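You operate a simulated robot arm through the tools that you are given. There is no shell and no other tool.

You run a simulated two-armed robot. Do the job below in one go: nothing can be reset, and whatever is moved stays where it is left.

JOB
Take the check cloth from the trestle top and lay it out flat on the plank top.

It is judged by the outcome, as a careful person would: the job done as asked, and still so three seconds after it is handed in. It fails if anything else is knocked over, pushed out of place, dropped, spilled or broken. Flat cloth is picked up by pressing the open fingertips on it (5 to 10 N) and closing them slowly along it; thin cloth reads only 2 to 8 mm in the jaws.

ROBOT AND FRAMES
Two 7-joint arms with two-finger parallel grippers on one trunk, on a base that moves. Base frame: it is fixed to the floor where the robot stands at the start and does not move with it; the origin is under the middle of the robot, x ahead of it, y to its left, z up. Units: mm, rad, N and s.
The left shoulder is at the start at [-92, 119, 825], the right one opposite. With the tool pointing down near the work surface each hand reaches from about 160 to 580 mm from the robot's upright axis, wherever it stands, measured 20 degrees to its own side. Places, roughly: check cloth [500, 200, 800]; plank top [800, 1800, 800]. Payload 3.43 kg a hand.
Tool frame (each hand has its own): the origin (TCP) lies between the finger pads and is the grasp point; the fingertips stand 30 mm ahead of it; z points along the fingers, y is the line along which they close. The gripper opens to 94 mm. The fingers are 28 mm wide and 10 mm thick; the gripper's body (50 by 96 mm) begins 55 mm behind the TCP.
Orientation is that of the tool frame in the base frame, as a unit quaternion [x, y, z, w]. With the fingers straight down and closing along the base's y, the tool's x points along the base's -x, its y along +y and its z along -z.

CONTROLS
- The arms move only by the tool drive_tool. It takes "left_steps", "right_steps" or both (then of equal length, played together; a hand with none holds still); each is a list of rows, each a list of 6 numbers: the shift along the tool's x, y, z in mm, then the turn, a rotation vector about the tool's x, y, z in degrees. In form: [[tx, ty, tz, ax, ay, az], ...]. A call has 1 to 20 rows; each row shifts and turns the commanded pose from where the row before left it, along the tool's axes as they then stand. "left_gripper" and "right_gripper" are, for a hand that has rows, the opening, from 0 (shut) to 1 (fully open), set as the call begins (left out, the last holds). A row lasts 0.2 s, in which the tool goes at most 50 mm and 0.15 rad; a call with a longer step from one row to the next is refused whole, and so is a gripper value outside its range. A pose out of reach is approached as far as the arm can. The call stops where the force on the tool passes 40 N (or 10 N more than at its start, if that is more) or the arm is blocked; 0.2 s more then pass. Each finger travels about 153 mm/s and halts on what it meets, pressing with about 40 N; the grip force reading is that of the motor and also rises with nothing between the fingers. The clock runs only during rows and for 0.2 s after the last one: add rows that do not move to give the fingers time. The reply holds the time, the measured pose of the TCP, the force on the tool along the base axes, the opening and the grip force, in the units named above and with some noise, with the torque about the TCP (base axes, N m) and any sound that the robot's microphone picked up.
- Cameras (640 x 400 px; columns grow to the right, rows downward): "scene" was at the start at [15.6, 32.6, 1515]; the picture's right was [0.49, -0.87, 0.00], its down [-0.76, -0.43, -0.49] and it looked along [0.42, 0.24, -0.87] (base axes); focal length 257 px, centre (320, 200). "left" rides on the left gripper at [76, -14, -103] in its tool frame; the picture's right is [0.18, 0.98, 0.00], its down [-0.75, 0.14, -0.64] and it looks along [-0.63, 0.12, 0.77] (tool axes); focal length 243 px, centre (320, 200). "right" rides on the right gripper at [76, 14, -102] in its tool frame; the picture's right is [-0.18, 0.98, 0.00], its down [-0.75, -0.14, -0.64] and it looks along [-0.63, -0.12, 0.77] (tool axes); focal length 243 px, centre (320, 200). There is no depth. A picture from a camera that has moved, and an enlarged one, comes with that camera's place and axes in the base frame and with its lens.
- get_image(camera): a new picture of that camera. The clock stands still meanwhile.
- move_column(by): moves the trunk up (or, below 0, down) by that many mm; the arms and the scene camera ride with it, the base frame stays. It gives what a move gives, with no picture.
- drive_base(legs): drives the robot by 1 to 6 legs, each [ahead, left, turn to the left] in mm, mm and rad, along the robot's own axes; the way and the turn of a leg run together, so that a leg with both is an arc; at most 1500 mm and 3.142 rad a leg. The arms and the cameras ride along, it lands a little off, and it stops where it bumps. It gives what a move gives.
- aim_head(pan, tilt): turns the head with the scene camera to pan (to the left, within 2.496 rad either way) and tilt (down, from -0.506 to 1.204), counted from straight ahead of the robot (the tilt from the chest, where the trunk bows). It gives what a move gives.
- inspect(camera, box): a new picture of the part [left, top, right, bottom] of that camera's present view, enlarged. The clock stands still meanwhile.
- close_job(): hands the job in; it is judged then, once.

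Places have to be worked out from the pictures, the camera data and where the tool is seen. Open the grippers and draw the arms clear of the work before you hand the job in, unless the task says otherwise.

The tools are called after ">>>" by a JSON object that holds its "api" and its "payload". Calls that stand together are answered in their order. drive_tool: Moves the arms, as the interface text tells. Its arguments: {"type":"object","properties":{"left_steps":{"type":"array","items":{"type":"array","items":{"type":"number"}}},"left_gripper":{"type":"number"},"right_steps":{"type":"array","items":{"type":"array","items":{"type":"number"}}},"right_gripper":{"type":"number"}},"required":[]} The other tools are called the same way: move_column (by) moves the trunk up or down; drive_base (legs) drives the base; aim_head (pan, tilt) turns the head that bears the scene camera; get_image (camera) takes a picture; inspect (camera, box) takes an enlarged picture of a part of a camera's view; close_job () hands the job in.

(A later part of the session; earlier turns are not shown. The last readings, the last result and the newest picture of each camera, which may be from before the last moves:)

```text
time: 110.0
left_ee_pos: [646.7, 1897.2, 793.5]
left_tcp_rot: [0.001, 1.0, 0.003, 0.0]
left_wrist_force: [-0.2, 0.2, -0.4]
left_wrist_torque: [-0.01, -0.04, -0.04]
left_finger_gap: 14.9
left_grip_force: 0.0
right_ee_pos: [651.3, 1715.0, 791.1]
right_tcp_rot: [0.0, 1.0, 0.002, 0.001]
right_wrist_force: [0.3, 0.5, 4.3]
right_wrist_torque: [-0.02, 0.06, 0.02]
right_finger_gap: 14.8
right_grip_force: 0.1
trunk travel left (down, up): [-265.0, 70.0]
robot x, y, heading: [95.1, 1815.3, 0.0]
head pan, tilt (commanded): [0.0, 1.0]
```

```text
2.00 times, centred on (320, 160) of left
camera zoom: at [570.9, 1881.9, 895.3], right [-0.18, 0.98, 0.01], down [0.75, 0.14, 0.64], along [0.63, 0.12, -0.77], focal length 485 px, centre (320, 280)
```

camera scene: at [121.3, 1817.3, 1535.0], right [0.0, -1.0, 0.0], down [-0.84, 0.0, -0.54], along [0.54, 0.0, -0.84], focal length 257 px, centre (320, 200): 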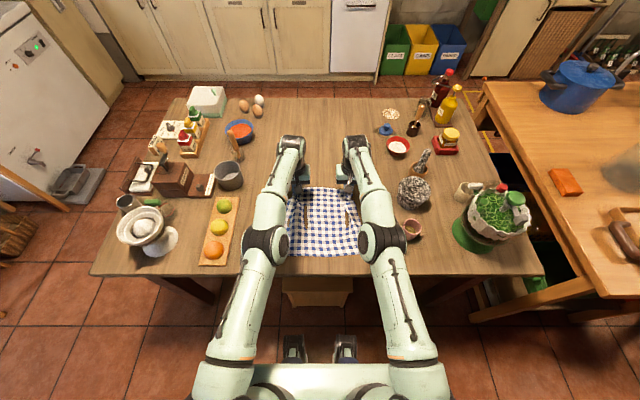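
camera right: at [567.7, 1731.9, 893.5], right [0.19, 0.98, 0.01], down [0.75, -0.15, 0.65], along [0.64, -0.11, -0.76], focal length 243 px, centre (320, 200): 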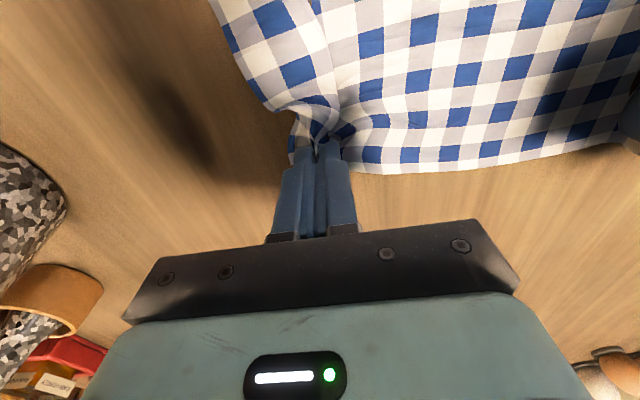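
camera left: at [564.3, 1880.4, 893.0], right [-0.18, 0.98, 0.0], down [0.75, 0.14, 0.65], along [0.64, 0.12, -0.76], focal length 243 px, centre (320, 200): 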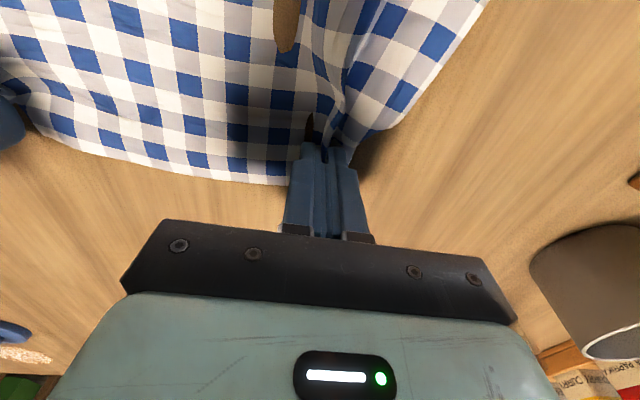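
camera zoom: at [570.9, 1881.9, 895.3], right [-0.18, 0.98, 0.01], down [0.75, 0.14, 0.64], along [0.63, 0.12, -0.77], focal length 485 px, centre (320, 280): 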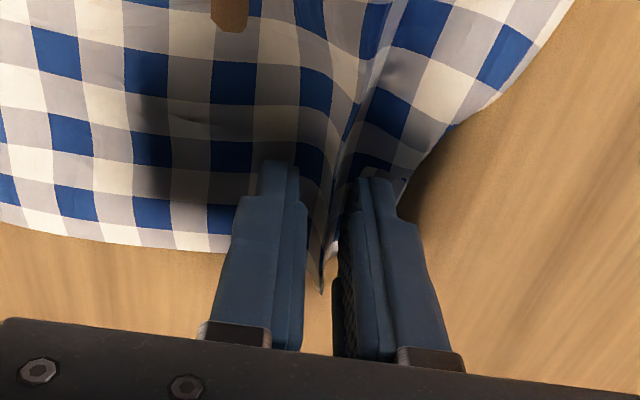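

The folds are released and stand between the fingers. I press the left down lightly and keep opening slowly to drag the cloth outward.

>>> {"api": "drive_tool", "payload": {"left_steps": [[0, 0, 1, 0, 0, 0], [0, 0, 0.8, 0, 0, 0], [0, 0, 0, 0, 0, 0]], "right_steps": [[0, 0, 0.3, 0, 0, 0], [0, 0, 0, 0, 0, 0], [0, 0, 0, 0, 0, 0]], "left_gripper": 0.18, "right_gripper": 0.18}}

>>> {"api": "drive_tool", "payload": {"left_steps": [[0, 0, 0, 0, 0, 0]], "right_steps": [[0, 0, 0, 0, 0, 0]], "left_gripper": 0.22, "right_gripper": 0.22}}

>>> {"api": "drive_tool", "payload": {"left_steps": [[0, 0, 0, 0, 0, 0]], "right_steps": [[0, 0, 0, 0, 0, 0]], "left_gripper": 0.26, "right_gripper": 0.26}}

>>> {"api": "drive_tool", "payload": {"left_steps": [[0, 0, 0, 0, 0, 0]], "right_steps": [[0, 0, 0, 0, 0, 0]], "left_gripper": 0.3, "right_gripper": 0.3}}

>>> {"api": "inspect", "payload": {"camera": "right", "box": [160, 60, 480, 260]}}

>>> {"api": "inspect", "payload": {"camera": "left", "box": [160, 60, 480, 260]}}

```text
time: 110.8
left_ee_pos: [647.9, 1895.9, 792.3]
left_tcp_rot: [0.001, 1.0, 0.003, 0.0]
left_wrist_force: [-0.8, -0.2, 5.0]
left_wrist_torque: [0.05, 0.02, -0.01]
left_finger_gap: 17.0
left_grip_force: 0.1
right_ee_pos: [650.5, 1716.5, 793.0]
right_tcp_rot: [0.0, 1.0, 0.004, 0.001]
right_wrist_force: [-0.3, -0.3, 1.7]
right_wrist_torque: [0.03, 0.0, -0.01]
right_finger_gap: 16.7
right_grip_force: 0.0
trunk travel left (down, up): [-265.0, 70.0]
robot x, y, heading: [87.4, 1818.3, -0.001]
head pan, tilt (commanded): [0.0, 1.0]
```

```text
time: 111.2
left_ee_pos: [647.1, 1896.5, 792.0]
left_tcp_rot: [0.001, 1.0, 0.004, 0.001]
left_wrist_force: [0.3, -2.3, 7.2]
left_wrist_torque: [0.05, 0.01, 0.01]
left_finger_gap: 19.7
left_grip_force: 0.1
right_ee_pos: [650.2, 1716.5, 791.9]
right_tcp_rot: [0.0, 1.0, 0.004, 0.001]
right_wrist_force: [-0.3, -0.1, 1.1]
right_wrist_torque: [0.03, 0.01, 0.03]
right_finger_gap: 20.2
right_grip_force: 0.1
trunk travel left (down, up): [-265.0, 70.0]
robot x, y, heading: [95.7, 1813.9, 0.002]
head pan, tilt (commanded): [0.0, 1.0]
```

```text
time: 111.6
left_ee_pos: [647.7, 1896.1, 792.2]
left_tcp_rot: [0.0, 1.0, 0.004, 0.002]
left_wrist_force: [0.5, -2.0, 8.1]
left_wrist_torque: [0.04, 0.02, 0.01]
left_finger_gap: 23.3
left_grip_force: 0.1
right_ee_pos: [650.5, 1717.3, 792.6]
right_tcp_rot: [0.0, 1.0, 0.004, 0.0]
right_wrist_force: [0.2, -0.4, 1.6]
right_wrist_torque: [0.01, 0.01, 0.0]
right_finger_gap: 24.1
right_grip_force: 0.0
trunk travel left (down, up): [-265.0, 70.0]
robot x, y, heading: [91.1, 1816.9, 0.005]
head pan, tilt (commanded): [0.0, 1.0]
```

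```text
time: 112.0
left_ee_pos: [647.9, 1896.8, 792.7]
left_tcp_rot: [0.002, 1.0, 0.004, 0.001]
left_wrist_force: [0.8, -1.9, 8.6]
left_wrist_torque: [0.08, -0.01, -0.01]
left_finger_gap: 27.0
left_grip_force: 0.2
right_ee_pos: [650.2, 1716.1, 792.1]
right_tcp_rot: [0.0, 1.0, 0.003, 0.001]
right_wrist_force: [-0.2, -0.8, 1.3]
right_wrist_torque: [0.01, 0.02, -0.01]
right_finger_gap: 28.0
right_grip_force: 0.0
trunk travel left (down, up): [-265.0, 70.0]
robot x, y, heading: [94.6, 1816.1, -0.004]
head pan, tilt (commanded): [0.0, 1.0]
```

```text
2.00 times, centred on (320, 160) of right
camera zoom: at [575.1, 1731.3, 895.0], right [0.18, 0.98, 0.01], down [0.75, -0.15, 0.64], along [0.63, -0.11, -0.77], focal length 485 px, centre (320, 280)
```

zoom: 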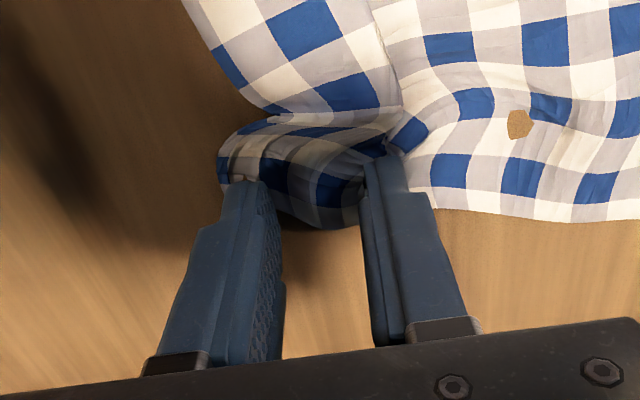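

```text
2.00 times, centred on (320, 160) of left
camera zoom: at [570.8, 1881.6, 893.7], right [-0.18, 0.98, 0.01], down [0.75, 0.14, 0.64], along [0.63, 0.12, -0.76], focal length 485 px, centre (320, 280)
```

zoom: 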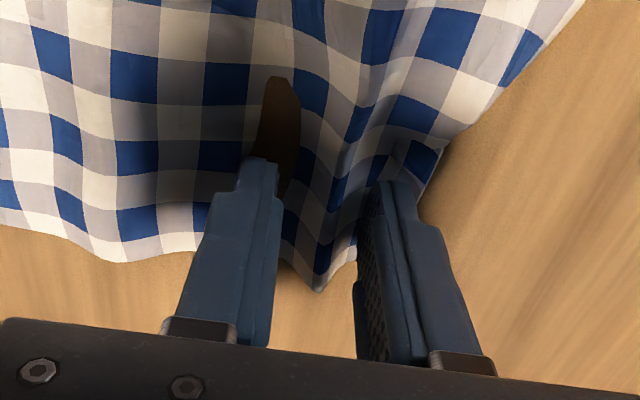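

The right corner looks partly rolled and opening is also pushing the middle. I lift both hands clear and inspect before smoothing with outward drags.

>>> {"api": "drive_tool", "payload": {"left_steps": [[0, 0, -5, 0, 0, 0], [0, 0, -10, 0, 0, 0], [0, 0, -20, 0, 0, 0], [0, 0, -30, 0, 0, 0], [0, 0, -40, 0, 0, 0], [0, 0, 0, 0, 0, 0]], "right_steps": [[0, 0, -5, 0, 0, 0], [0, 0, -10, 0, 0, 0], [0, 0, -20, 0, 0, 0], [0, 0, -30, 0, 0, 0], [0, 0, -40, 0, 0, 0], [0, 0, 0, 0, 0, 0]]}}

>>> {"api": "get_image", "payload": {"camera": "right"}}

>>> {"api": "get_image", "payload": {"camera": "left"}}

>>> {"api": "inspect", "payload": {"camera": "scene", "box": [240, 160, 420, 280]}}

```text
time: 113.4
left_ee_pos: [636.4, 1897.9, 895.7]
left_tcp_rot: [0.001, 1.0, 0.003, 0.001]
left_wrist_force: [0.0, -0.5, 0.0]
left_wrist_torque: [-0.01, -0.02, 0.01]
left_finger_gap: 28.4
left_grip_force: 0.1
left hand out of reach, approached as far as the arm can: row 3, 5
right_ee_pos: [638.8, 1716.0, 893.4]
right_tcp_rot: [0.0, 1.0, 0.003, 0.0]
right_wrist_force: [0.1, 0.2, 0.0]
right_wrist_torque: [-0.01, 0.01, 0.03]
right_finger_gap: 28.4
right_grip_force: 0.1
right hand out of reach, approached as far as the arm can: row 3, 5
trunk travel left (down, up): [-265.0, 70.0]
robot x, y, heading: [93.9, 1815.5, 0.003]
head pan, tilt (commanded): [0.0, 1.0]
```

```text
taken
camera right: at [563.5, 1731.6, 997.1], right [0.18, 0.98, 0.01], down [0.75, -0.15, 0.64], along [0.63, -0.11, -0.77], focal length 243 px, centre (320, 200)
```

right: 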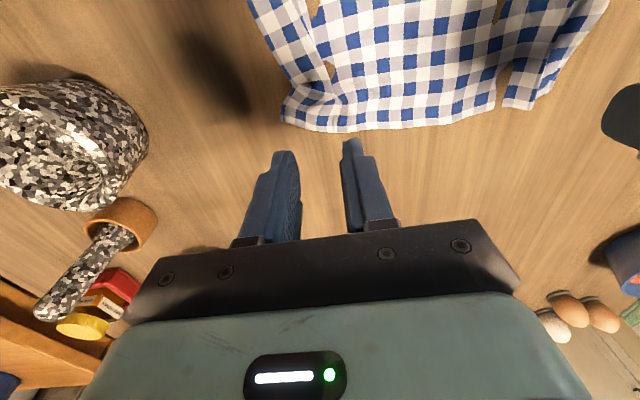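

```text
taken
camera left: at [558.9, 1883.1, 996.7], right [-0.18, 0.98, 0.01], down [0.75, 0.14, 0.64], along [0.63, 0.12, -0.77], focal length 243 px, centre (320, 200)
```

left: 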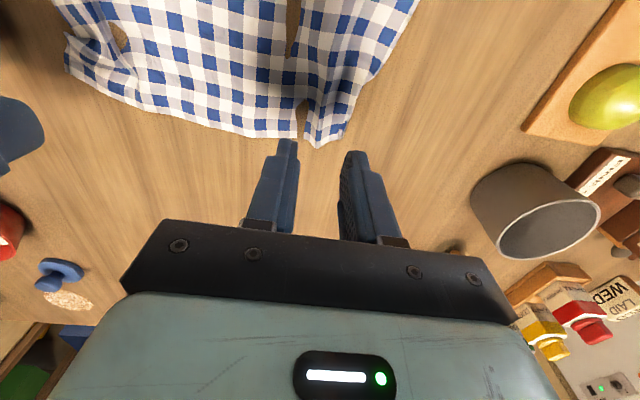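

```text
3.33 times, centred on (330, 220) of scene
camera zoom: at [123.1, 1817.2, 1535.0], right [0.0, -1.0, 0.0], down [-0.84, 0.0, -0.54], along [0.54, 0.0, -0.84], focal length 856 px, centre (287, 133)
```

zoom: 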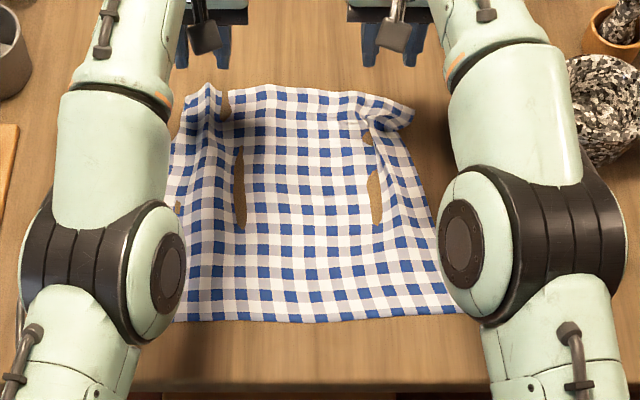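

The cloth is mostly flat with two shallow pleats. I raise the hands and move them outward to view the whole cloth.

>>> {"api": "drive_tool", "payload": {"left_steps": [[20, 20, -30, 0, 0, 0], [20, 30, -30, 0, 0, 0], [20, 35, -20, 0, 0, 0], [20, 40, 0, 0, 0, 0], [20, 40, 0, 0, 0, 0]], "right_steps": [[20, -20, -30, 0, 0, 0], [20, -30, -30, 0, 0, 0], [20, -35, -20, 0, 0, 0], [20, -40, 0, 0, 0, 0], [20, -40, 0, 0, 0, 0]]}}

>>> {"api": "get_image", "payload": {"camera": "scene"}}

>>> {"api": "inspect", "payload": {"camera": "scene", "box": [240, 160, 420, 280]}}

```text
time: 114.6
left_ee_pos: [608.2, 2060.2, 1002.0]
left_tcp_rot: [0.001, 1.0, 0.003, 0.0]
left_wrist_force: [-0.4, -0.7, 0.1]
left_wrist_torque: [0.02, -0.02, -0.01]
left_finger_gap: 28.1
left_grip_force: 0.0
left hand out of reach, approached as far as the arm can: row 1, 2, 3, 4, 5
right_ee_pos: [536.3, 1550.7, 974.1]
right_tcp_rot: [0.0, 1.0, 0.004, 0.001]
right_wrist_force: [0.9, 0.7, -0.3]
right_wrist_torque: [0.0, -0.01, -0.02]
right_finger_gap: 28.5
right_grip_force: 0.1
trunk travel left (down, up): [-265.0, 70.0]
robot x, y, heading: [93.8, 1820.8, -0.001]
head pan, tilt (commanded): [0.0, 1.0]
```

```text
taken
camera scene: at [121.3, 1817.3, 1535.0], right [0.0, -1.0, 0.0], down [-0.84, 0.0, -0.54], along [0.54, 0.0, -0.84], focal length 257 px, centre (320, 200)
```

scene: 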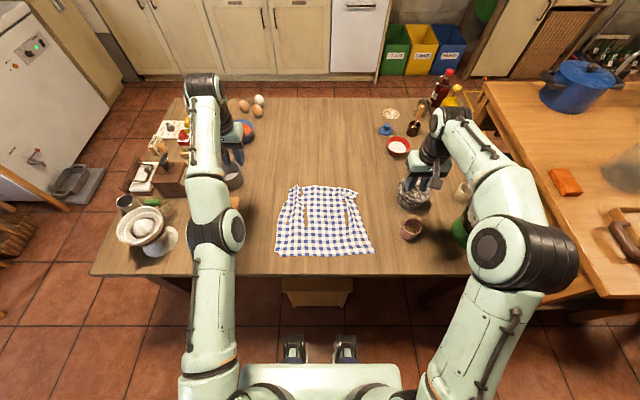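

```text
3.33 times, centred on (330, 220) of scene
camera zoom: at [121.3, 1817.3, 1535.0], right [0.0, -1.0, 0.0], down [-0.84, 0.0, -0.54], along [0.54, 0.0, -0.84], focal length 856 px, centre (287, 133)
```

zoom: 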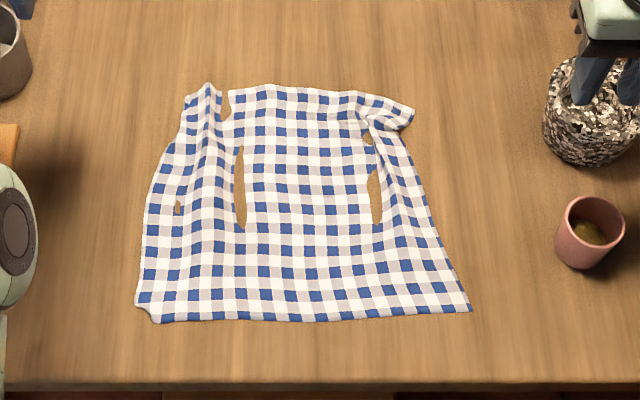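

The near edge is fully spread (316 mm) but the far corners are ~33 mm in on each side, with a standing fold at left near y≈1904. I bring the left hand (closed) over the corner flap at about [640, 1922] to press and drag it outward.

>>> {"api": "drive_tool", "payload": {"left_steps": [[0, -35, 0, 0, 0, 0], [0, -35, 0, 0, 0, 0], [0, -35, 0, 0, 0, 0], [0, -33, 0, 0, 0, 0], [0, 0, 0, 0, 0, 0]], "left_gripper": 0.0}}

>>> {"api": "drive_tool", "payload": {"left_steps": [[0, 0, 35, 0, 0, 0], [0, 0, 35, 0, 0, 0], [0, 0, 35, 0, 0, 0], [0, 0, 35, 0, 0, 0], [0, 0, 20, 0, 0, 0], [0, 0, 0, 0, 0, 0]]}}

>>> {"api": "get_image", "payload": {"camera": "left"}}

```text
time: 115.8
left_ee_pos: [611.0, 1922.0, 1000.7]
left_tcp_rot: [0.001, 1.0, 0.003, 0.0]
left_wrist_force: [0.6, -0.4, -0.2]
left_wrist_torque: [-0.03, 0.0, -0.01]
left_finger_gap: 0.1
left_grip_force: 32.8
left hand out of reach, approached as far as the arm can: row 2
right_ee_pos: [537.8, 1552.9, 975.0]
right_tcp_rot: [0.0, 1.0, 0.002, 0.0]
right_wrist_force: [-0.3, -0.6, -0.8]
right_wrist_torque: [0.02, 0.02, 0.04]
right_finger_gap: 28.3
right_grip_force: 0.0
trunk travel left (down, up): [-265.0, 70.0]
robot x, y, heading: [94.6, 1817.1, 0.002]
head pan, tilt (commanded): [0.0, 1.0]
```

```text
time: 117.2
left_ee_pos: [643.8, 1918.9, 848.2]
left_tcp_rot: [0.001, 1.0, 0.004, 0.0]
left_wrist_force: [-0.1, -0.1, -0.9]
left_wrist_torque: [-0.01, 0.0, -0.02]
left_finger_gap: 0.0
left_grip_force: 33.0
left hand out of reach, approached as far as the arm can: row 1, 2, 3, 4
right_ee_pos: [537.8, 1551.2, 975.2]
right_tcp_rot: [0.0, 1.0, 0.003, 0.0]
right_wrist_force: [0.0, 0.0, -0.6]
right_wrist_torque: [0.0, 0.02, -0.03]
right_finger_gap: 28.3
right_grip_force: 0.1
trunk travel left (down, up): [-265.0, 70.0]
robot x, y, heading: [94.1, 1816.7, 0.002]
head pan, tilt (commanded): [0.0, 1.0]
```

```text
taken
camera left: at [567.9, 1903.7, 949.0], right [-0.18, 0.98, 0.01], down [0.75, 0.14, 0.64], along [0.63, 0.12, -0.77], focal length 243 px, centre (320, 200)
```

left: 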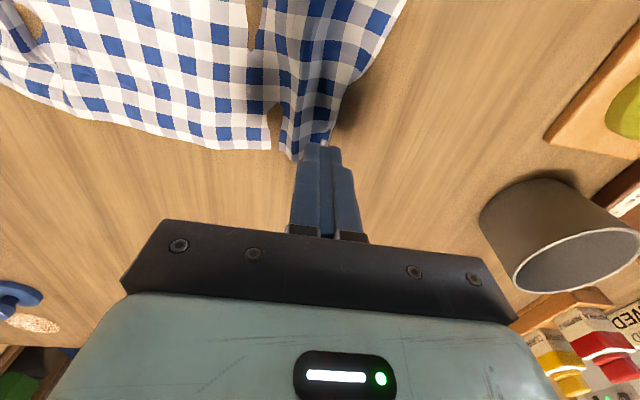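

The closed fingertips sit above the corner flap just outside the standing fold. I descend to light contact.

>>> {"api": "drive_tool", "payload": {"left_steps": [[0, 2, 20, 0, 0, 0], [0, 1, 20, 0, 0, 0], [0, 0, 10, 0, 0, 0], [0, 0, 3, 0, 0, 0], [0, 0, 1.5, 0, 0, 0], [0, 0, 0, 0, 0, 0]]}}

>>> {"api": "get_image", "payload": {"camera": "left"}}

```text
time: 118.6
left_ee_pos: [646.9, 1922.2, 794.1]
left_tcp_rot: [0.001, 1.0, 0.003, -0.001]
left_wrist_force: [0.6, 0.3, 2.6]
left_wrist_torque: [-0.01, -0.01, 0.01]
left_finger_gap: 0.0
left_grip_force: 33.1
left hand out of reach, approached as far as the arm can: row 1
right_ee_pos: [538.3, 1551.1, 974.1]
right_tcp_rot: [0.0, 1.0, 0.003, 0.0]
right_wrist_force: [0.1, 0.7, 0.0]
right_wrist_torque: [-0.02, 0.0, 0.01]
right_finger_gap: 28.1
right_grip_force: 0.0
trunk travel left (down, up): [-265.0, 70.0]
robot x, y, heading: [95.9, 1814.9, -0.003]
head pan, tilt (commanded): [0.0, 1.0]
```

```text
taken
camera left: at [571.5, 1906.9, 894.7], right [-0.18, 0.98, 0.01], down [0.75, 0.14, 0.64], along [0.63, 0.12, -0.77], focal length 243 px, centre (320, 200)
```

left: 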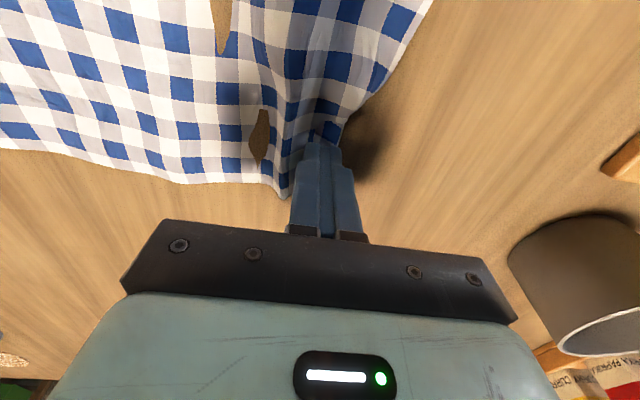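

Contact at 2.6 N. I press about 1 mm more and drag slowly toward +y.

>>> {"api": "drive_tool", "payload": {"left_steps": [[0, 0, 0.8, 0, 0, 0], [0, 0, 0, 0, 0, 0], [0, 2, 0, 0, 0, 0], [0, 2, 0, 0, 0, 0], [0, 2, 0, 0, 0, 0], [0, 2, 0, 0, 0, 0], [0, 2, 0, 0, 0, 0], [0, 2, 0, 0, 0, 0]]}}

>>> {"api": "drive_tool", "payload": {"left_steps": [[0, 2, 0, 0, 0, 0], [0, 2, 0, 0, 0, 0], [0, 2, 0, 0, 0, 0], [0, 2, 0, 0, 0, 0], [0, 2, 0, 0, 0, 0], [0, 2, 0, 0, 0, 0]]}}

>>> {"api": "get_image", "payload": {"camera": "left"}}

>>> {"api": "inspect", "payload": {"camera": "scene", "box": [240, 160, 420, 280]}}

```text
time: 120.4
left_ee_pos: [648.9, 1934.0, 792.0]
left_tcp_rot: [0.001, 1.0, 0.004, 0.001]
left_wrist_force: [-0.1, -3.3, 14.1]
left_wrist_torque: [-0.22, -0.05, 0.01]
left_finger_gap: 0.1
left_grip_force: 33.3
left hand out of reach, approached as far as the arm can: row 8
right_ee_pos: [537.8, 1550.3, 973.4]
right_tcp_rot: [0.0, 1.0, 0.003, 0.001]
right_wrist_force: [-0.2, 0.4, 0.3]
right_wrist_torque: [-0.05, -0.01, 0.01]
right_finger_gap: 28.3
right_grip_force: 0.1
trunk travel left (down, up): [-265.0, 70.0]
robot x, y, heading: [94.5, 1816.1, -0.003]
head pan, tilt (commanded): [0.0, 1.0]
```

```text
time: 121.8
left_ee_pos: [649.6, 1945.3, 792.6]
left_tcp_rot: [0.001, 1.0, 0.003, 0.0]
left_wrist_force: [-0.1, -3.8, 11.7]
left_wrist_torque: [-0.19, -0.04, 0.0]
left_finger_gap: 0.0
left_grip_force: 33.3
right_ee_pos: [536.6, 1550.6, 974.4]
right_tcp_rot: [-0.001, 1.0, 0.004, 0.001]
right_wrist_force: [-0.7, -0.3, -0.5]
right_wrist_torque: [0.0, -0.02, -0.02]
right_finger_gap: 28.1
right_grip_force: 0.0
trunk travel left (down, up): [-265.0, 70.0]
robot x, y, heading: [94.2, 1815.4, 0.0]
head pan, tilt (commanded): [0.0, 1.0]
```

```text
taken
camera left: at [573.1, 1930.3, 894.1], right [-0.18, 0.98, 0.01], down [0.75, 0.14, 0.64], along [0.63, 0.12, -0.77], focal length 243 px, centre (320, 200)
```

left: 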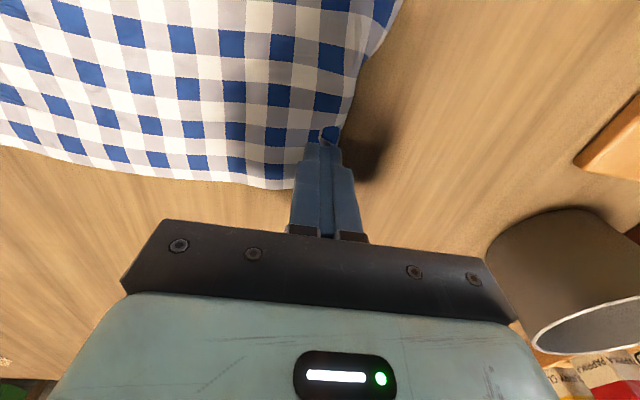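

```text
3.33 times, centred on (330, 220) of scene
camera zoom: at [121.2, 1816.6, 1535.0], right [0.0, -1.0, 0.0], down [-0.84, 0.0, -0.54], along [0.54, 0.0, -0.84], focal length 856 px, centre (287, 133)
```

zoom: 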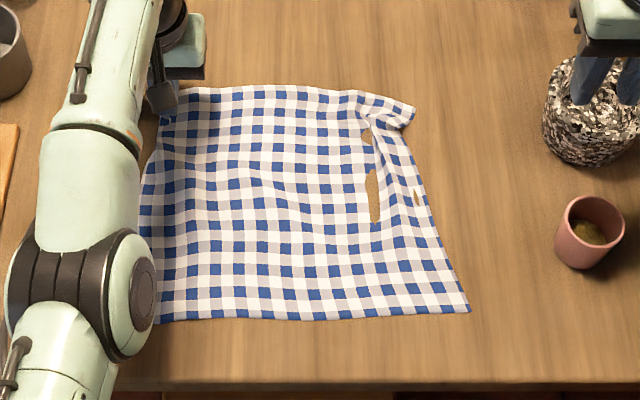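

The left side is now flat with the corner at about y≈1957. I lift the left hand away and bring the closed right hand above the right far corner to look.

>>> {"api": "drive_tool", "payload": {"left_steps": [[0, 0, -4, 0, 0, 0], [0, 0, -15, 0, 0, 0], [0, 0, -30, 0, 0, 0], [0, 10, -40, 0, 0, 0], [10, 30, -40, 0, 0, 0], [10, 30, -20, 0, 0, 0]], "right_steps": [[-20, 20, 0, 0, 0, 0], [-20, 20, 0, 0, 0, 0], [-20, 20, 10, 0, 0, 0], [-20, 25, 20, 0, 0, 0], [-20, 30, 30, 0, 0, 0], [0, 10, 30, 0, 0, 0]], "right_gripper": 0.0}}

>>> {"api": "get_image", "payload": {"camera": "right"}}

>>> {"api": "inspect", "payload": {"camera": "scene", "box": [240, 160, 420, 280]}}

```text
refused: row 5 steps farther than a row can; nothing moved
```

```text
taken
camera right: at [461.8, 1565.7, 1076.8], right [0.18, 0.98, 0.01], down [0.75, -0.15, 0.64], along [0.63, -0.11, -0.77], focal length 243 px, centre (320, 200)
```

right: 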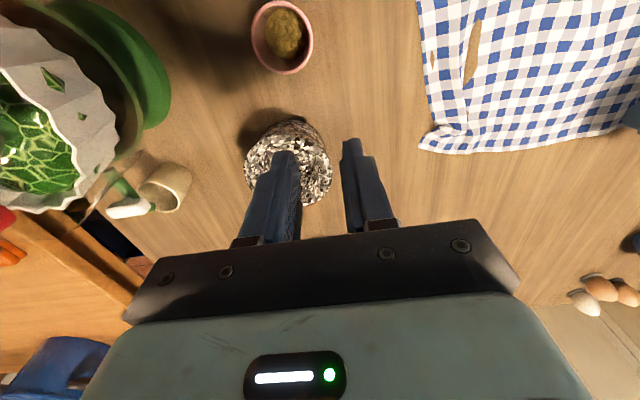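

```text
3.33 times, centred on (330, 220) of scene
camera zoom: at [121.2, 1816.6, 1535.0], right [0.0, -1.0, 0.0], down [-0.84, 0.0, -0.54], along [0.54, 0.0, -0.84], focal length 856 px, centre (287, 133)
```

zoom: 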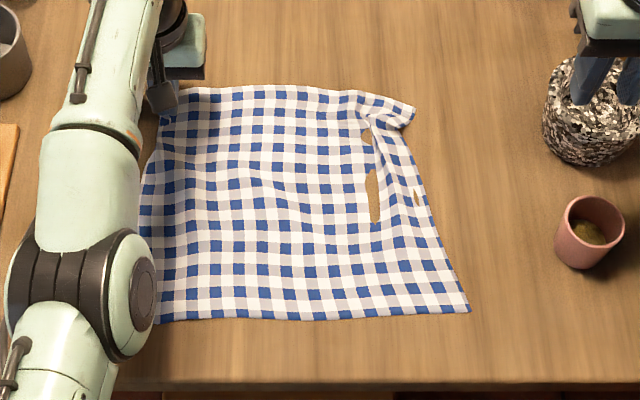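

A row was too long and refused. I repeat with shorter rows.

>>> {"api": "drive_tool", "payload": {"left_steps": [[0, 0, -4, 0, 0, 0], [0, 0, -15, 0, 0, 0], [0, 0, -30, 0, 0, 0], [0, 5, -35, 0, 0, 0], [5, 25, -30, 0, 0, 0], [5, 30, -10, 0, 0, 0]], "right_steps": [[-20, 20, 0, 0, 0, 0], [-20, 20, 0, 0, 0, 0], [-20, 20, 10, 0, 0, 0], [-20, 25, 20, 0, 0, 0], [-15, 25, 25, 0, 0, 0], [0, 10, 30, 0, 0, 0]], "right_gripper": 0.0}}

>>> {"api": "get_image", "payload": {"camera": "right"}}

>>> {"api": "inspect", "payload": {"camera": "scene", "box": [240, 160, 420, 280]}}

```text
time: 123.2
left_ee_pos: [637.9, 2006.5, 915.6]
left_tcp_rot: [0.002, 1.0, 0.004, -0.001]
left_wrist_force: [0.1, 0.7, 0.3]
left_wrist_torque: [-0.02, -0.01, -0.02]
left_finger_gap: 0.0
left_grip_force: 33.4
left hand out of reach, approached as far as the arm can: row 4
right_ee_pos: [631.3, 1672.6, 889.9]
right_tcp_rot: [0.001, 1.0, 0.003, 0.001]
right_wrist_force: [0.4, -0.2, -1.1]
right_wrist_torque: [0.02, 0.03, -0.05]
right_finger_gap: 0.0
right_grip_force: 32.9
trunk travel left (down, up): [-265.0, 70.0]
robot x, y, heading: [95.4, 1815.8, -0.002]
head pan, tilt (commanded): [0.0, 1.0]
```

```text
taken
camera right: at [556.7, 1687.9, 992.2], right [0.19, 0.98, 0.01], down [0.75, -0.15, 0.64], along [0.63, -0.11, -0.77], focal length 243 px, centre (320, 200)
```

right: 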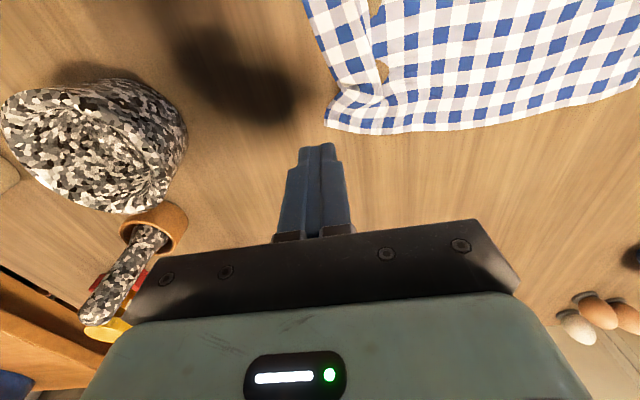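

```text
3.33 times, centred on (330, 220) of scene
camera zoom: at [122.2, 1817.6, 1535.0], right [0.0, -1.0, 0.0], down [-0.84, 0.0, -0.54], along [0.54, 0.0, -0.84], focal length 856 px, centre (287, 133)
```

zoom: 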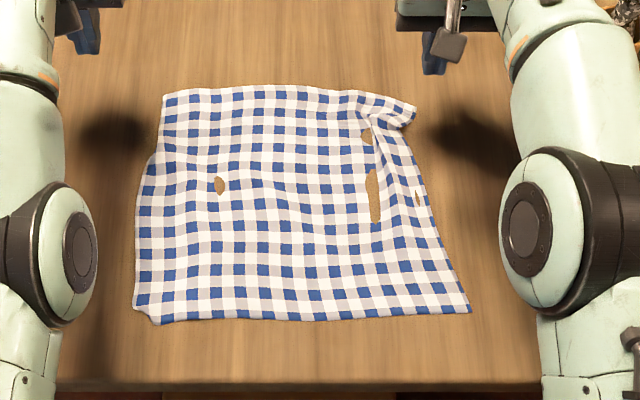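

The left half is flat. I zoom on the right far corner.

>>> {"api": "inspect", "payload": {"camera": "right", "box": [290, 0, 490, 150]}}

>>> {"api": "inspect", "payload": {"camera": "scene", "box": [325, 175, 385, 230]}}

```text
2.67 times, centred on (390, 75) of right
camera zoom: at [556.7, 1687.9, 992.2], right [0.19, 0.98, 0.01], down [0.75, -0.15, 0.64], along [0.63, -0.11, -0.77], focal length 647 px, centre (133, 533)
```

zoom: 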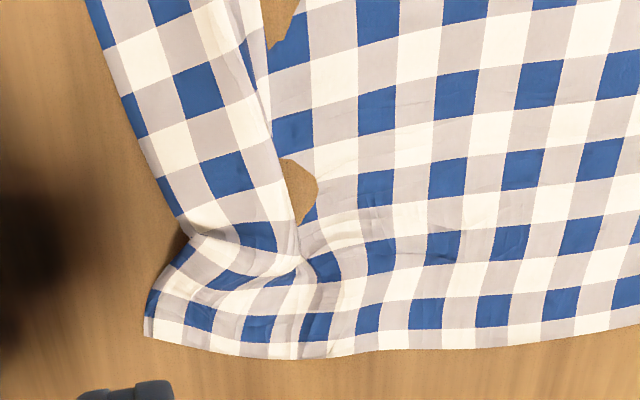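

```text
7.27 times, centred on (355, 202) of scene
camera zoom: at [122.2, 1817.6, 1535.0], right [0.0, -1.0, 0.0], down [-0.84, 0.0, -0.54], along [0.54, 0.0, -0.84], focal length 1867 px, centre (66, 182)
```

zoom: 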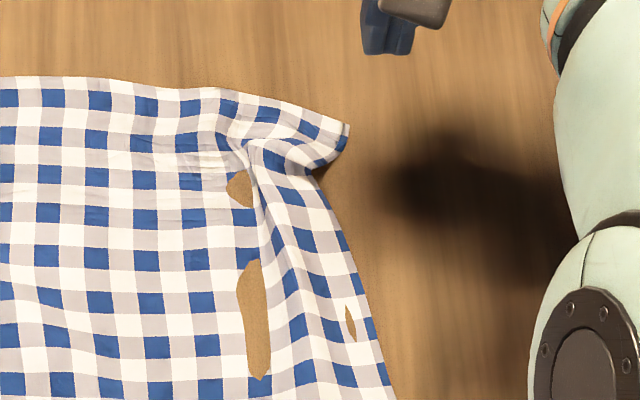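

The right corner is at about [653, 1677] with a pleat near y≈1731. I press the closed fingertips at about [640, 1693] and will drag toward −y as on the left.

>>> {"api": "drive_tool", "payload": {"right_steps": [[-8, 10, 10, 0, 0, 0], [0, 10, 20, 0, 0, 0], [0, 0, 25, 0, 0, 0], [0, 0, 20, 0, 0, 0], [0, 0, 12, 0, 0, 0], [0, 0, 4, 0, 0, 0], [0, 0, 2, 0, 0, 0], [0, 0, 0, 0, 0, 0]]}}

>>> {"api": "get_image", "payload": {"camera": "right"}}

```text
time: 125.0
left_ee_pos: [638.3, 2006.0, 915.1]
left_tcp_rot: [0.001, 1.0, 0.003, -0.001]
left_wrist_force: [0.3, 0.3, 0.3]
left_wrist_torque: [0.03, -0.01, -0.03]
left_finger_gap: 0.0
left_grip_force: 33.0
right_ee_pos: [641.3, 1691.7, 795.9]
right_tcp_rot: [0.0, 1.0, 0.002, 0.0]
right_wrist_force: [-0.5, 0.3, -0.5]
right_wrist_torque: [0.0, -0.03, 0.01]
right_finger_gap: 0.0
right_grip_force: 33.3
trunk travel left (down, up): [-265.0, 70.0]
robot x, y, heading: [92.8, 1816.5, 0.001]
head pan, tilt (commanded): [0.0, 1.0]
```

```text
taken
camera right: at [566.2, 1707.3, 899.3], right [0.18, 0.98, 0.01], down [0.75, -0.15, 0.64], along [0.63, -0.11, -0.77], focal length 243 px, centre (320, 200)
```

right: 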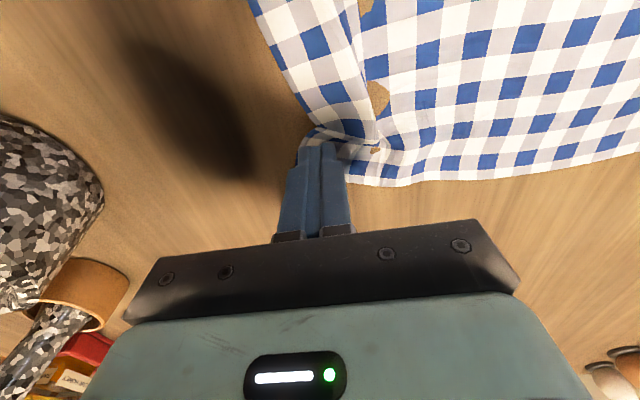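

Fingertips are right over the corner part. I press to a few newtons and drag toward −y.

>>> {"api": "drive_tool", "payload": {"right_steps": [[0, 0, 1.5, 0, 0, 0], [0, 0, 1.2, 0, 0, 0], [0, 0, 0.5, 0, 0, 0], [0, 0, 0, 0, 0, 0]]}}

>>> {"api": "drive_tool", "payload": {"right_steps": [[0, -2, 0, 0, 0, 0], [0, -2, 0, 0, 0, 0], [0, -2, 0, 0, 0, 0], [0, -2, 0, 0, 0, 0], [0, -2, 0, 0, 0, 0], [0, 0, 0, 0, 0, 0]]}}

>>> {"api": "get_image", "payload": {"camera": "right"}}

```text
time: 126.0
left_ee_pos: [637.1, 2006.6, 914.9]
left_tcp_rot: [0.001, 1.0, 0.004, -0.001]
left_wrist_force: [0.5, 0.5, 0.8]
left_wrist_torque: [-0.01, -0.03, 0.02]
left_finger_gap: 0.0
left_grip_force: 33.0
right_ee_pos: [643.4, 1692.2, 792.5]
right_tcp_rot: [0.0, 1.0, 0.003, 0.002]
right_wrist_force: [-0.6, -0.3, 0.0]
right_wrist_torque: [-0.01, -0.01, 0.02]
right_finger_gap: 0.0
right_grip_force: 33.2
trunk travel left (down, up): [-265.0, 70.0]
robot x, y, heading: [95.4, 1818.5, 0.001]
head pan, tilt (commanded): [0.0, 1.0]
```

```text
time: 127.4
left_ee_pos: [637.4, 2006.8, 915.0]
left_tcp_rot: [0.001, 1.0, 0.003, -0.001]
left_wrist_force: [-0.4, 0.0, -0.6]
left_wrist_torque: [0.0, 0.01, -0.03]
left_finger_gap: 0.1
left_grip_force: 32.8
right_ee_pos: [641.0, 1681.6, 794.2]
right_tcp_rot: [0.0, 1.0, 0.002, 0.0]
right_wrist_force: [0.2, 0.7, -0.2]
right_wrist_torque: [0.0, -0.03, 0.0]
right_finger_gap: 0.1
right_grip_force: 33.2
trunk travel left (down, up): [-265.0, 70.0]
robot x, y, heading: [94.0, 1814.1, -0.0]
head pan, tilt (commanded): [0.0, 1.0]
```

```text
taken
camera right: at [565.9, 1696.4, 896.3], right [0.18, 0.98, 0.01], down [0.75, -0.15, 0.64], along [0.63, -0.11, -0.77], focal length 243 px, centre (320, 200)
```

right: 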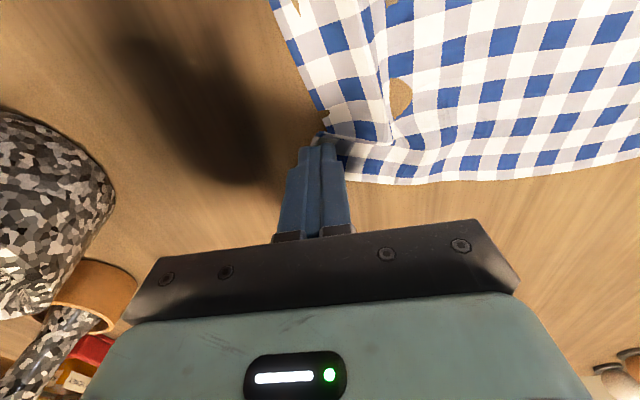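

There was no pressing force, so the fingers just slid. I go back 12 mm, press deeper, and drag again.

>>> {"api": "drive_tool", "payload": {"right_steps": [[0, 0, -3, 0, 0, 0], [0, 12, 0, 0, 0, 0], [0, 0, 3, 0, 0, 0], [0, 0, 1, 0, 0, 0], [0, 0, 0.6, 0, 0, 0], [0, 0, 0, 0, 0, 0]]}}

```text
time: 128.8
left_ee_pos: [637.8, 2005.6, 915.6]
left_tcp_rot: [0.001, 1.0, 0.002, 0.0]
left_wrist_force: [-0.1, 1.2, 0.9]
left_wrist_torque: [0.0, -0.03, -0.02]
left_finger_gap: 0.0
left_grip_force: 33.0
right_ee_pos: [641.8, 1694.2, 792.5]
right_tcp_rot: [0.0, 1.0, 0.003, 0.001]
right_wrist_force: [0.2, -1.1, 3.0]
right_wrist_torque: [-0.01, 0.02, 0.0]
right_finger_gap: 0.4
right_grip_force: 32.9
trunk travel left (down, up): [-265.0, 70.0]
robot x, y, heading: [92.2, 1819.1, -0.0]
head pan, tilt (commanded): [0.0, 1.0]
```

>>> {"api": "drive_tool", "payload": {"right_steps": [[0, 0, 0.6, 0, 0, 0], [0, 0, 0, 0, 0, 0], [0, -2, 0, 0, 0, 0], [0, -2, 0, 0, 0, 0], [0, -2, 0, 0, 0, 0], [0, -2, 0, 0, 0, 0], [0, -2, 0, 0, 0, 0], [0, -2, 0, 0, 0, 0], [0, 0, 0, 0, 0, 0]]}}

>>> {"api": "get_image", "payload": {"camera": "right"}}

```text
time: 130.8
left_ee_pos: [637.4, 2007.1, 915.0]
left_tcp_rot: [0.001, 1.0, 0.004, 0.001]
left_wrist_force: [0.2, 0.0, -1.1]
left_wrist_torque: [0.01, 0.02, -0.03]
left_finger_gap: 0.1
left_grip_force: 33.1
right_ee_pos: [640.5, 1681.8, 791.3]
right_tcp_rot: [0.0, 1.0, 0.004, 0.002]
right_wrist_force: [0.7, 3.5, 10.4]
right_wrist_torque: [0.1, 0.04, -0.01]
right_finger_gap: 0.1
right_grip_force: 33.3
trunk travel left (down, up): [-265.0, 70.0]
robot x, y, heading: [97.0, 1820.0, -0.002]
head pan, tilt (commanded): [0.0, 1.0]
```

```text
taken
camera right: at [565.6, 1697.4, 894.4], right [0.18, 0.98, 0.01], down [0.75, -0.15, 0.64], along [0.63, -0.11, -0.77], focal length 243 px, centre (320, 200)
```

right: 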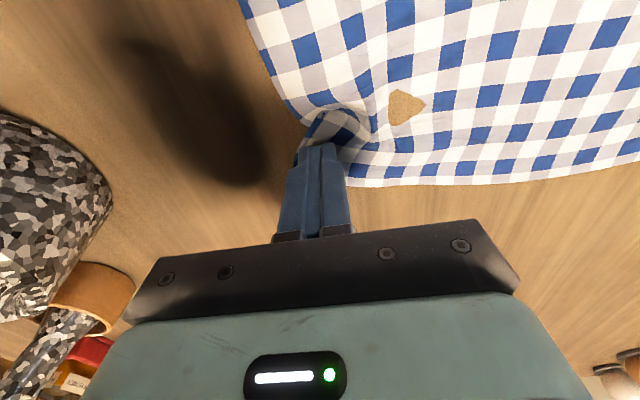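

Now it grips and drags the cloth (10 N press). I keep dragging outward.

>>> {"api": "drive_tool", "payload": {"right_steps": [[0, -2, 0, 0, 0, 0], [0, -2, 0, 0, 0, 0], [0, -2, 0, 0, 0, 0], [0, -2, 0, 0, 0, 0], [0, -2, 0, 0, 0, 0], [0, -2, 0, 0, 0, 0], [0, -2, 0, 0, 0, 0], [0, 0, 0, 0, 0, 0]]}}

>>> {"api": "get_image", "payload": {"camera": "right"}}

>>> {"api": "inspect", "payload": {"camera": "scene", "box": [240, 160, 420, 280]}}

```text
time: 132.6
left_ee_pos: [637.6, 2006.6, 914.7]
left_tcp_rot: [0.0, 1.0, 0.003, 0.0]
left_wrist_force: [-0.5, 0.7, 0.5]
left_wrist_torque: [0.0, 0.01, 0.0]
left_finger_gap: 0.0
left_grip_force: 33.5
right_ee_pos: [641.0, 1667.0, 792.5]
right_tcp_rot: [0.001, 1.0, 0.003, 0.002]
right_wrist_force: [0.4, 3.0, 7.9]
right_wrist_torque: [0.13, 0.05, 0.01]
right_finger_gap: 0.0
right_grip_force: 32.9
trunk travel left (down, up): [-265.0, 70.0]
robot x, y, heading: [97.8, 1818.7, 0.001]
head pan, tilt (commanded): [0.0, 1.0]
```

```text
taken
camera right: at [565.5, 1682.9, 894.5], right [0.19, 0.98, 0.01], down [0.75, -0.15, 0.64], along [0.63, -0.11, -0.77], focal length 243 px, centre (320, 200)
```

right: 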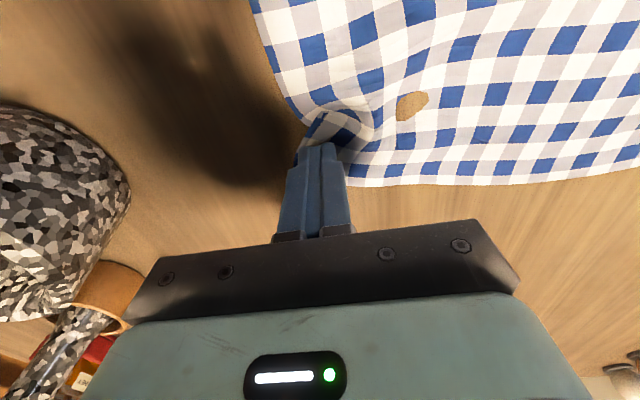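

```text
3.33 times, centred on (330, 220) of scene
camera zoom: at [121.5, 1817.7, 1535.0], right [0.0, -1.0, 0.0], down [-0.84, 0.0, -0.54], along [0.54, 0.0, -0.84], focal length 856 px, centre (287, 133)
```

zoom: 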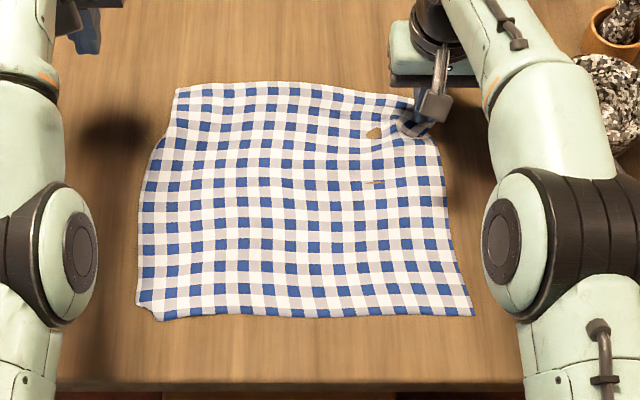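

The pleat is out; only a small crumple near the corner remains. I lift the right hand and look.

>>> {"api": "drive_tool", "payload": {"right_steps": [[0, 0, -4, 0, 0, 0], [0, 0, -15, 0, 0, 0], [0, 0, -30, 0, 0, 0], [0, -5, -30, 0, 0, 0], [0, 0, 0, 0, 0, 0]]}}

>>> {"api": "get_image", "payload": {"camera": "right"}}

>>> {"api": "inspect", "payload": {"camera": "scene", "box": [240, 160, 420, 280]}}

```text
time: 133.8
left_ee_pos: [636.9, 2006.2, 915.0]
left_tcp_rot: [0.002, 1.0, 0.004, -0.001]
left_wrist_force: [-0.3, 0.1, 0.5]
left_wrist_torque: [0.0, -0.01, 0.03]
left_finger_gap: 0.1
left_grip_force: 32.3
right_ee_pos: [644.5, 1663.1, 868.9]
right_tcp_rot: [0.0, 1.0, 0.003, 0.001]
right_wrist_force: [-0.4, -0.1, -0.5]
right_wrist_torque: [-0.02, 0.02, 0.02]
right_finger_gap: 0.0
right_grip_force: 33.2
trunk travel left (down, up): [-265.0, 70.0]
robot x, y, heading: [93.4, 1819.6, -0.001]
head pan, tilt (commanded): [0.0, 1.0]
```

```text
taken
camera right: at [568.8, 1677.1, 971.6], right [0.18, 0.98, 0.01], down [0.75, -0.15, 0.64], along [0.63, -0.11, -0.77], focal length 243 px, centre (320, 200)
```

right: 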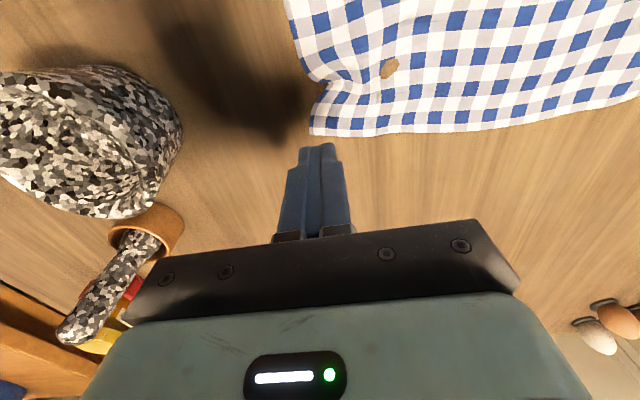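

```text
3.33 times, centred on (330, 220) of scene
camera zoom: at [122.4, 1817.2, 1535.0], right [0.0, -1.0, 0.0], down [-0.84, 0.0, -0.54], along [0.54, 0.0, -0.84], focal length 856 px, centre (287, 133)
```

zoom: 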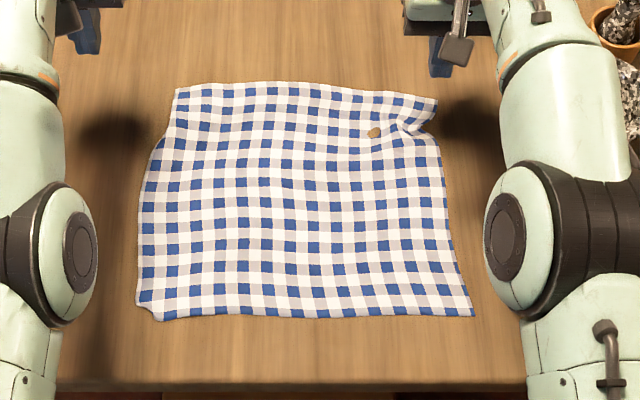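

Nearly flat; just a small dent near the right far corner. I zoom in on it.

>>> {"api": "inspect", "payload": {"camera": "right", "box": [270, 0, 450, 140]}}

>>> {"api": "inspect", "payload": {"camera": "scene", "box": [330, 175, 390, 230]}}

```text
2.86 times, centred on (360, 70) of right
camera zoom: at [568.8, 1677.1, 971.6], right [0.18, 0.98, 0.01], down [0.75, -0.15, 0.64], along [0.63, -0.11, -0.77], focal length 693 px, centre (206, 571)
```

zoom: 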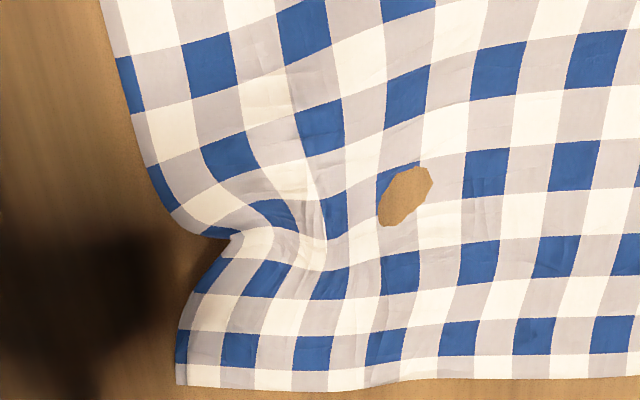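

```text
7.27 times, centred on (360, 202) of scene
camera zoom: at [122.4, 1817.2, 1535.0], right [0.0, -1.0, 0.0], down [-0.84, 0.0, -0.54], along [0.54, 0.0, -0.84], focal length 1867 px, centre (29, 182)
```

zoom: 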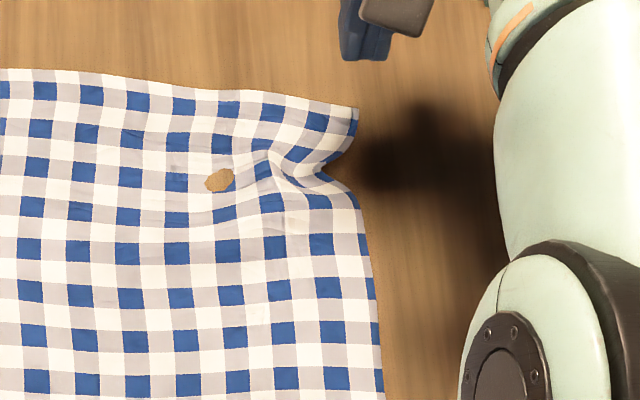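

A small inward dent sits at the right edge around [621, 1672]. I press just inside it at about [622, 1690] and drag outward ~15 mm.

>>> {"api": "drive_tool", "payload": {"right_steps": [[11, 14, 0, 0, 0, 0], [11, 13, 10, 0, 0, 0], [0, 0, 25, 0, 0, 0], [0, 0, 25, 0, 0, 0], [0, 0, 12, 0, 0, 0], [0, 0, 3, 0, 0, 0], [0, 0, 0, 0, 0, 0]]}}

>>> {"api": "get_image", "payload": {"camera": "right"}}

```text
time: 135.4
left_ee_pos: [638.2, 2006.1, 914.1]
left_tcp_rot: [0.0, 1.0, 0.003, -0.001]
left_wrist_force: [0.5, 1.0, -0.2]
left_wrist_torque: [0.03, 0.02, 0.01]
left_finger_gap: 0.2
left_grip_force: 32.8
right_ee_pos: [619.3, 1688.3, 795.8]
right_tcp_rot: [0.0, 1.0, 0.004, 0.001]
right_wrist_force: [-0.2, 0.2, 1.0]
right_wrist_torque: [0.01, 0.01, -0.02]
right_finger_gap: 0.0
right_grip_force: 33.2
trunk travel left (down, up): [-265.0, 70.0]
robot x, y, heading: [93.3, 1820.3, -0.005]
head pan, tilt (commanded): [0.0, 1.0]
```

```text
taken
camera right: at [544.8, 1703.9, 897.4], right [0.18, 0.98, 0.01], down [0.75, -0.15, 0.64], along [0.63, -0.11, -0.77], focal length 243 px, centre (320, 200)
```

right: 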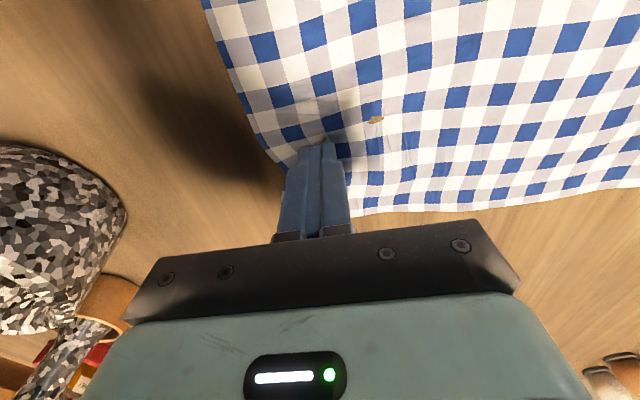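

Lightly touching the crumple. I press to several newtons and drag −y 14 mm.

>>> {"api": "drive_tool", "payload": {"right_steps": [[0, 0, 1.5, 0, 0, 0], [0, 0, 1.5, 0, 0, 0], [0, 0, 0.8, 0, 0, 0], [0, 0, 0, 0, 0, 0]]}}

>>> {"api": "drive_tool", "payload": {"right_steps": [[0, -2, 0, 0, 0, 0], [0, -2, 0, 0, 0, 0], [0, -2, 0, 0, 0, 0], [0, -2, 0, 0, 0, 0], [0, -2, 0, 0, 0, 0], [0, -2, 0, 0, 0, 0], [0, 0, 0, 0, 0, 0]]}}

>>> {"api": "get_image", "payload": {"camera": "right"}}

>>> {"api": "inspect", "payload": {"camera": "scene", "box": [240, 160, 420, 280]}}

```text
time: 136.4
left_ee_pos: [637.0, 2006.0, 914.4]
left_tcp_rot: [0.0, 1.0, 0.004, 0.0]
left_wrist_force: [-0.4, 0.6, 0.0]
left_wrist_torque: [-0.03, 0.01, 0.02]
left_finger_gap: 0.2
left_grip_force: 33.4
right_ee_pos: [620.5, 1689.7, 792.3]
right_tcp_rot: [0.001, 1.0, 0.004, 0.0]
right_wrist_force: [-1.2, -0.3, 3.8]
right_wrist_torque: [-0.03, 0.01, -0.04]
right_finger_gap: 0.1
right_grip_force: 32.6
trunk travel left (down, up): [-265.0, 70.0]
robot x, y, heading: [98.6, 1813.6, 0.0]
head pan, tilt (commanded): [0.0, 1.0]
```

```text
time: 138.0
left_ee_pos: [638.8, 2006.7, 916.5]
left_tcp_rot: [0.002, 1.0, 0.004, 0.0]
left_wrist_force: [-0.7, 0.1, -0.4]
left_wrist_torque: [-0.01, 0.03, 0.0]
left_finger_gap: 0.0
left_grip_force: 33.6
right_ee_pos: [620.4, 1678.5, 791.2]
right_tcp_rot: [0.0, 1.0, 0.003, 0.001]
right_wrist_force: [-0.5, 3.0, 6.2]
right_wrist_torque: [0.02, -0.01, -0.04]
right_finger_gap: 0.0
right_grip_force: 32.8
trunk travel left (down, up): [-265.0, 70.0]
robot x, y, heading: [94.9, 1816.6, -0.001]
head pan, tilt (commanded): [0.0, 1.0]
```

```text
taken
camera right: at [544.6, 1693.5, 894.4], right [0.18, 0.98, 0.01], down [0.75, -0.15, 0.64], along [0.63, -0.11, -0.77], focal length 243 px, centre (320, 200)
```

right: 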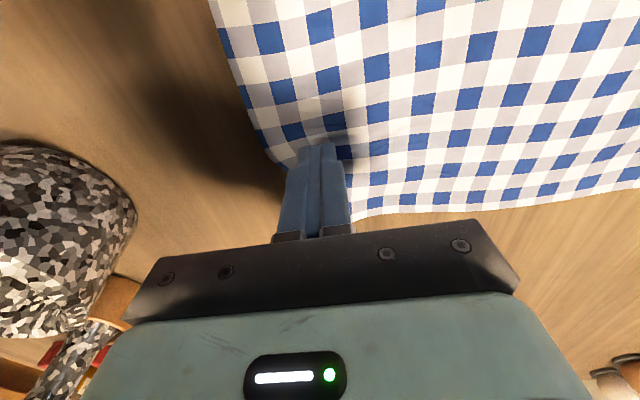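

```text
3.33 times, centred on (330, 220) of scene
camera zoom: at [121.8, 1817.6, 1535.0], right [0.0, -1.0, 0.0], down [-0.84, 0.0, -0.54], along [0.54, 0.0, -0.84], focal length 856 px, centre (287, 133)
```

zoom: 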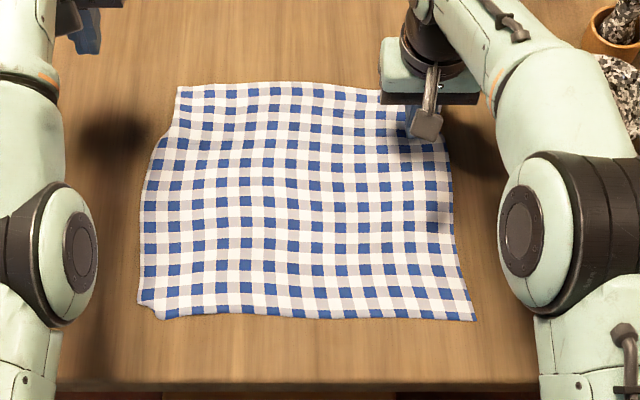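

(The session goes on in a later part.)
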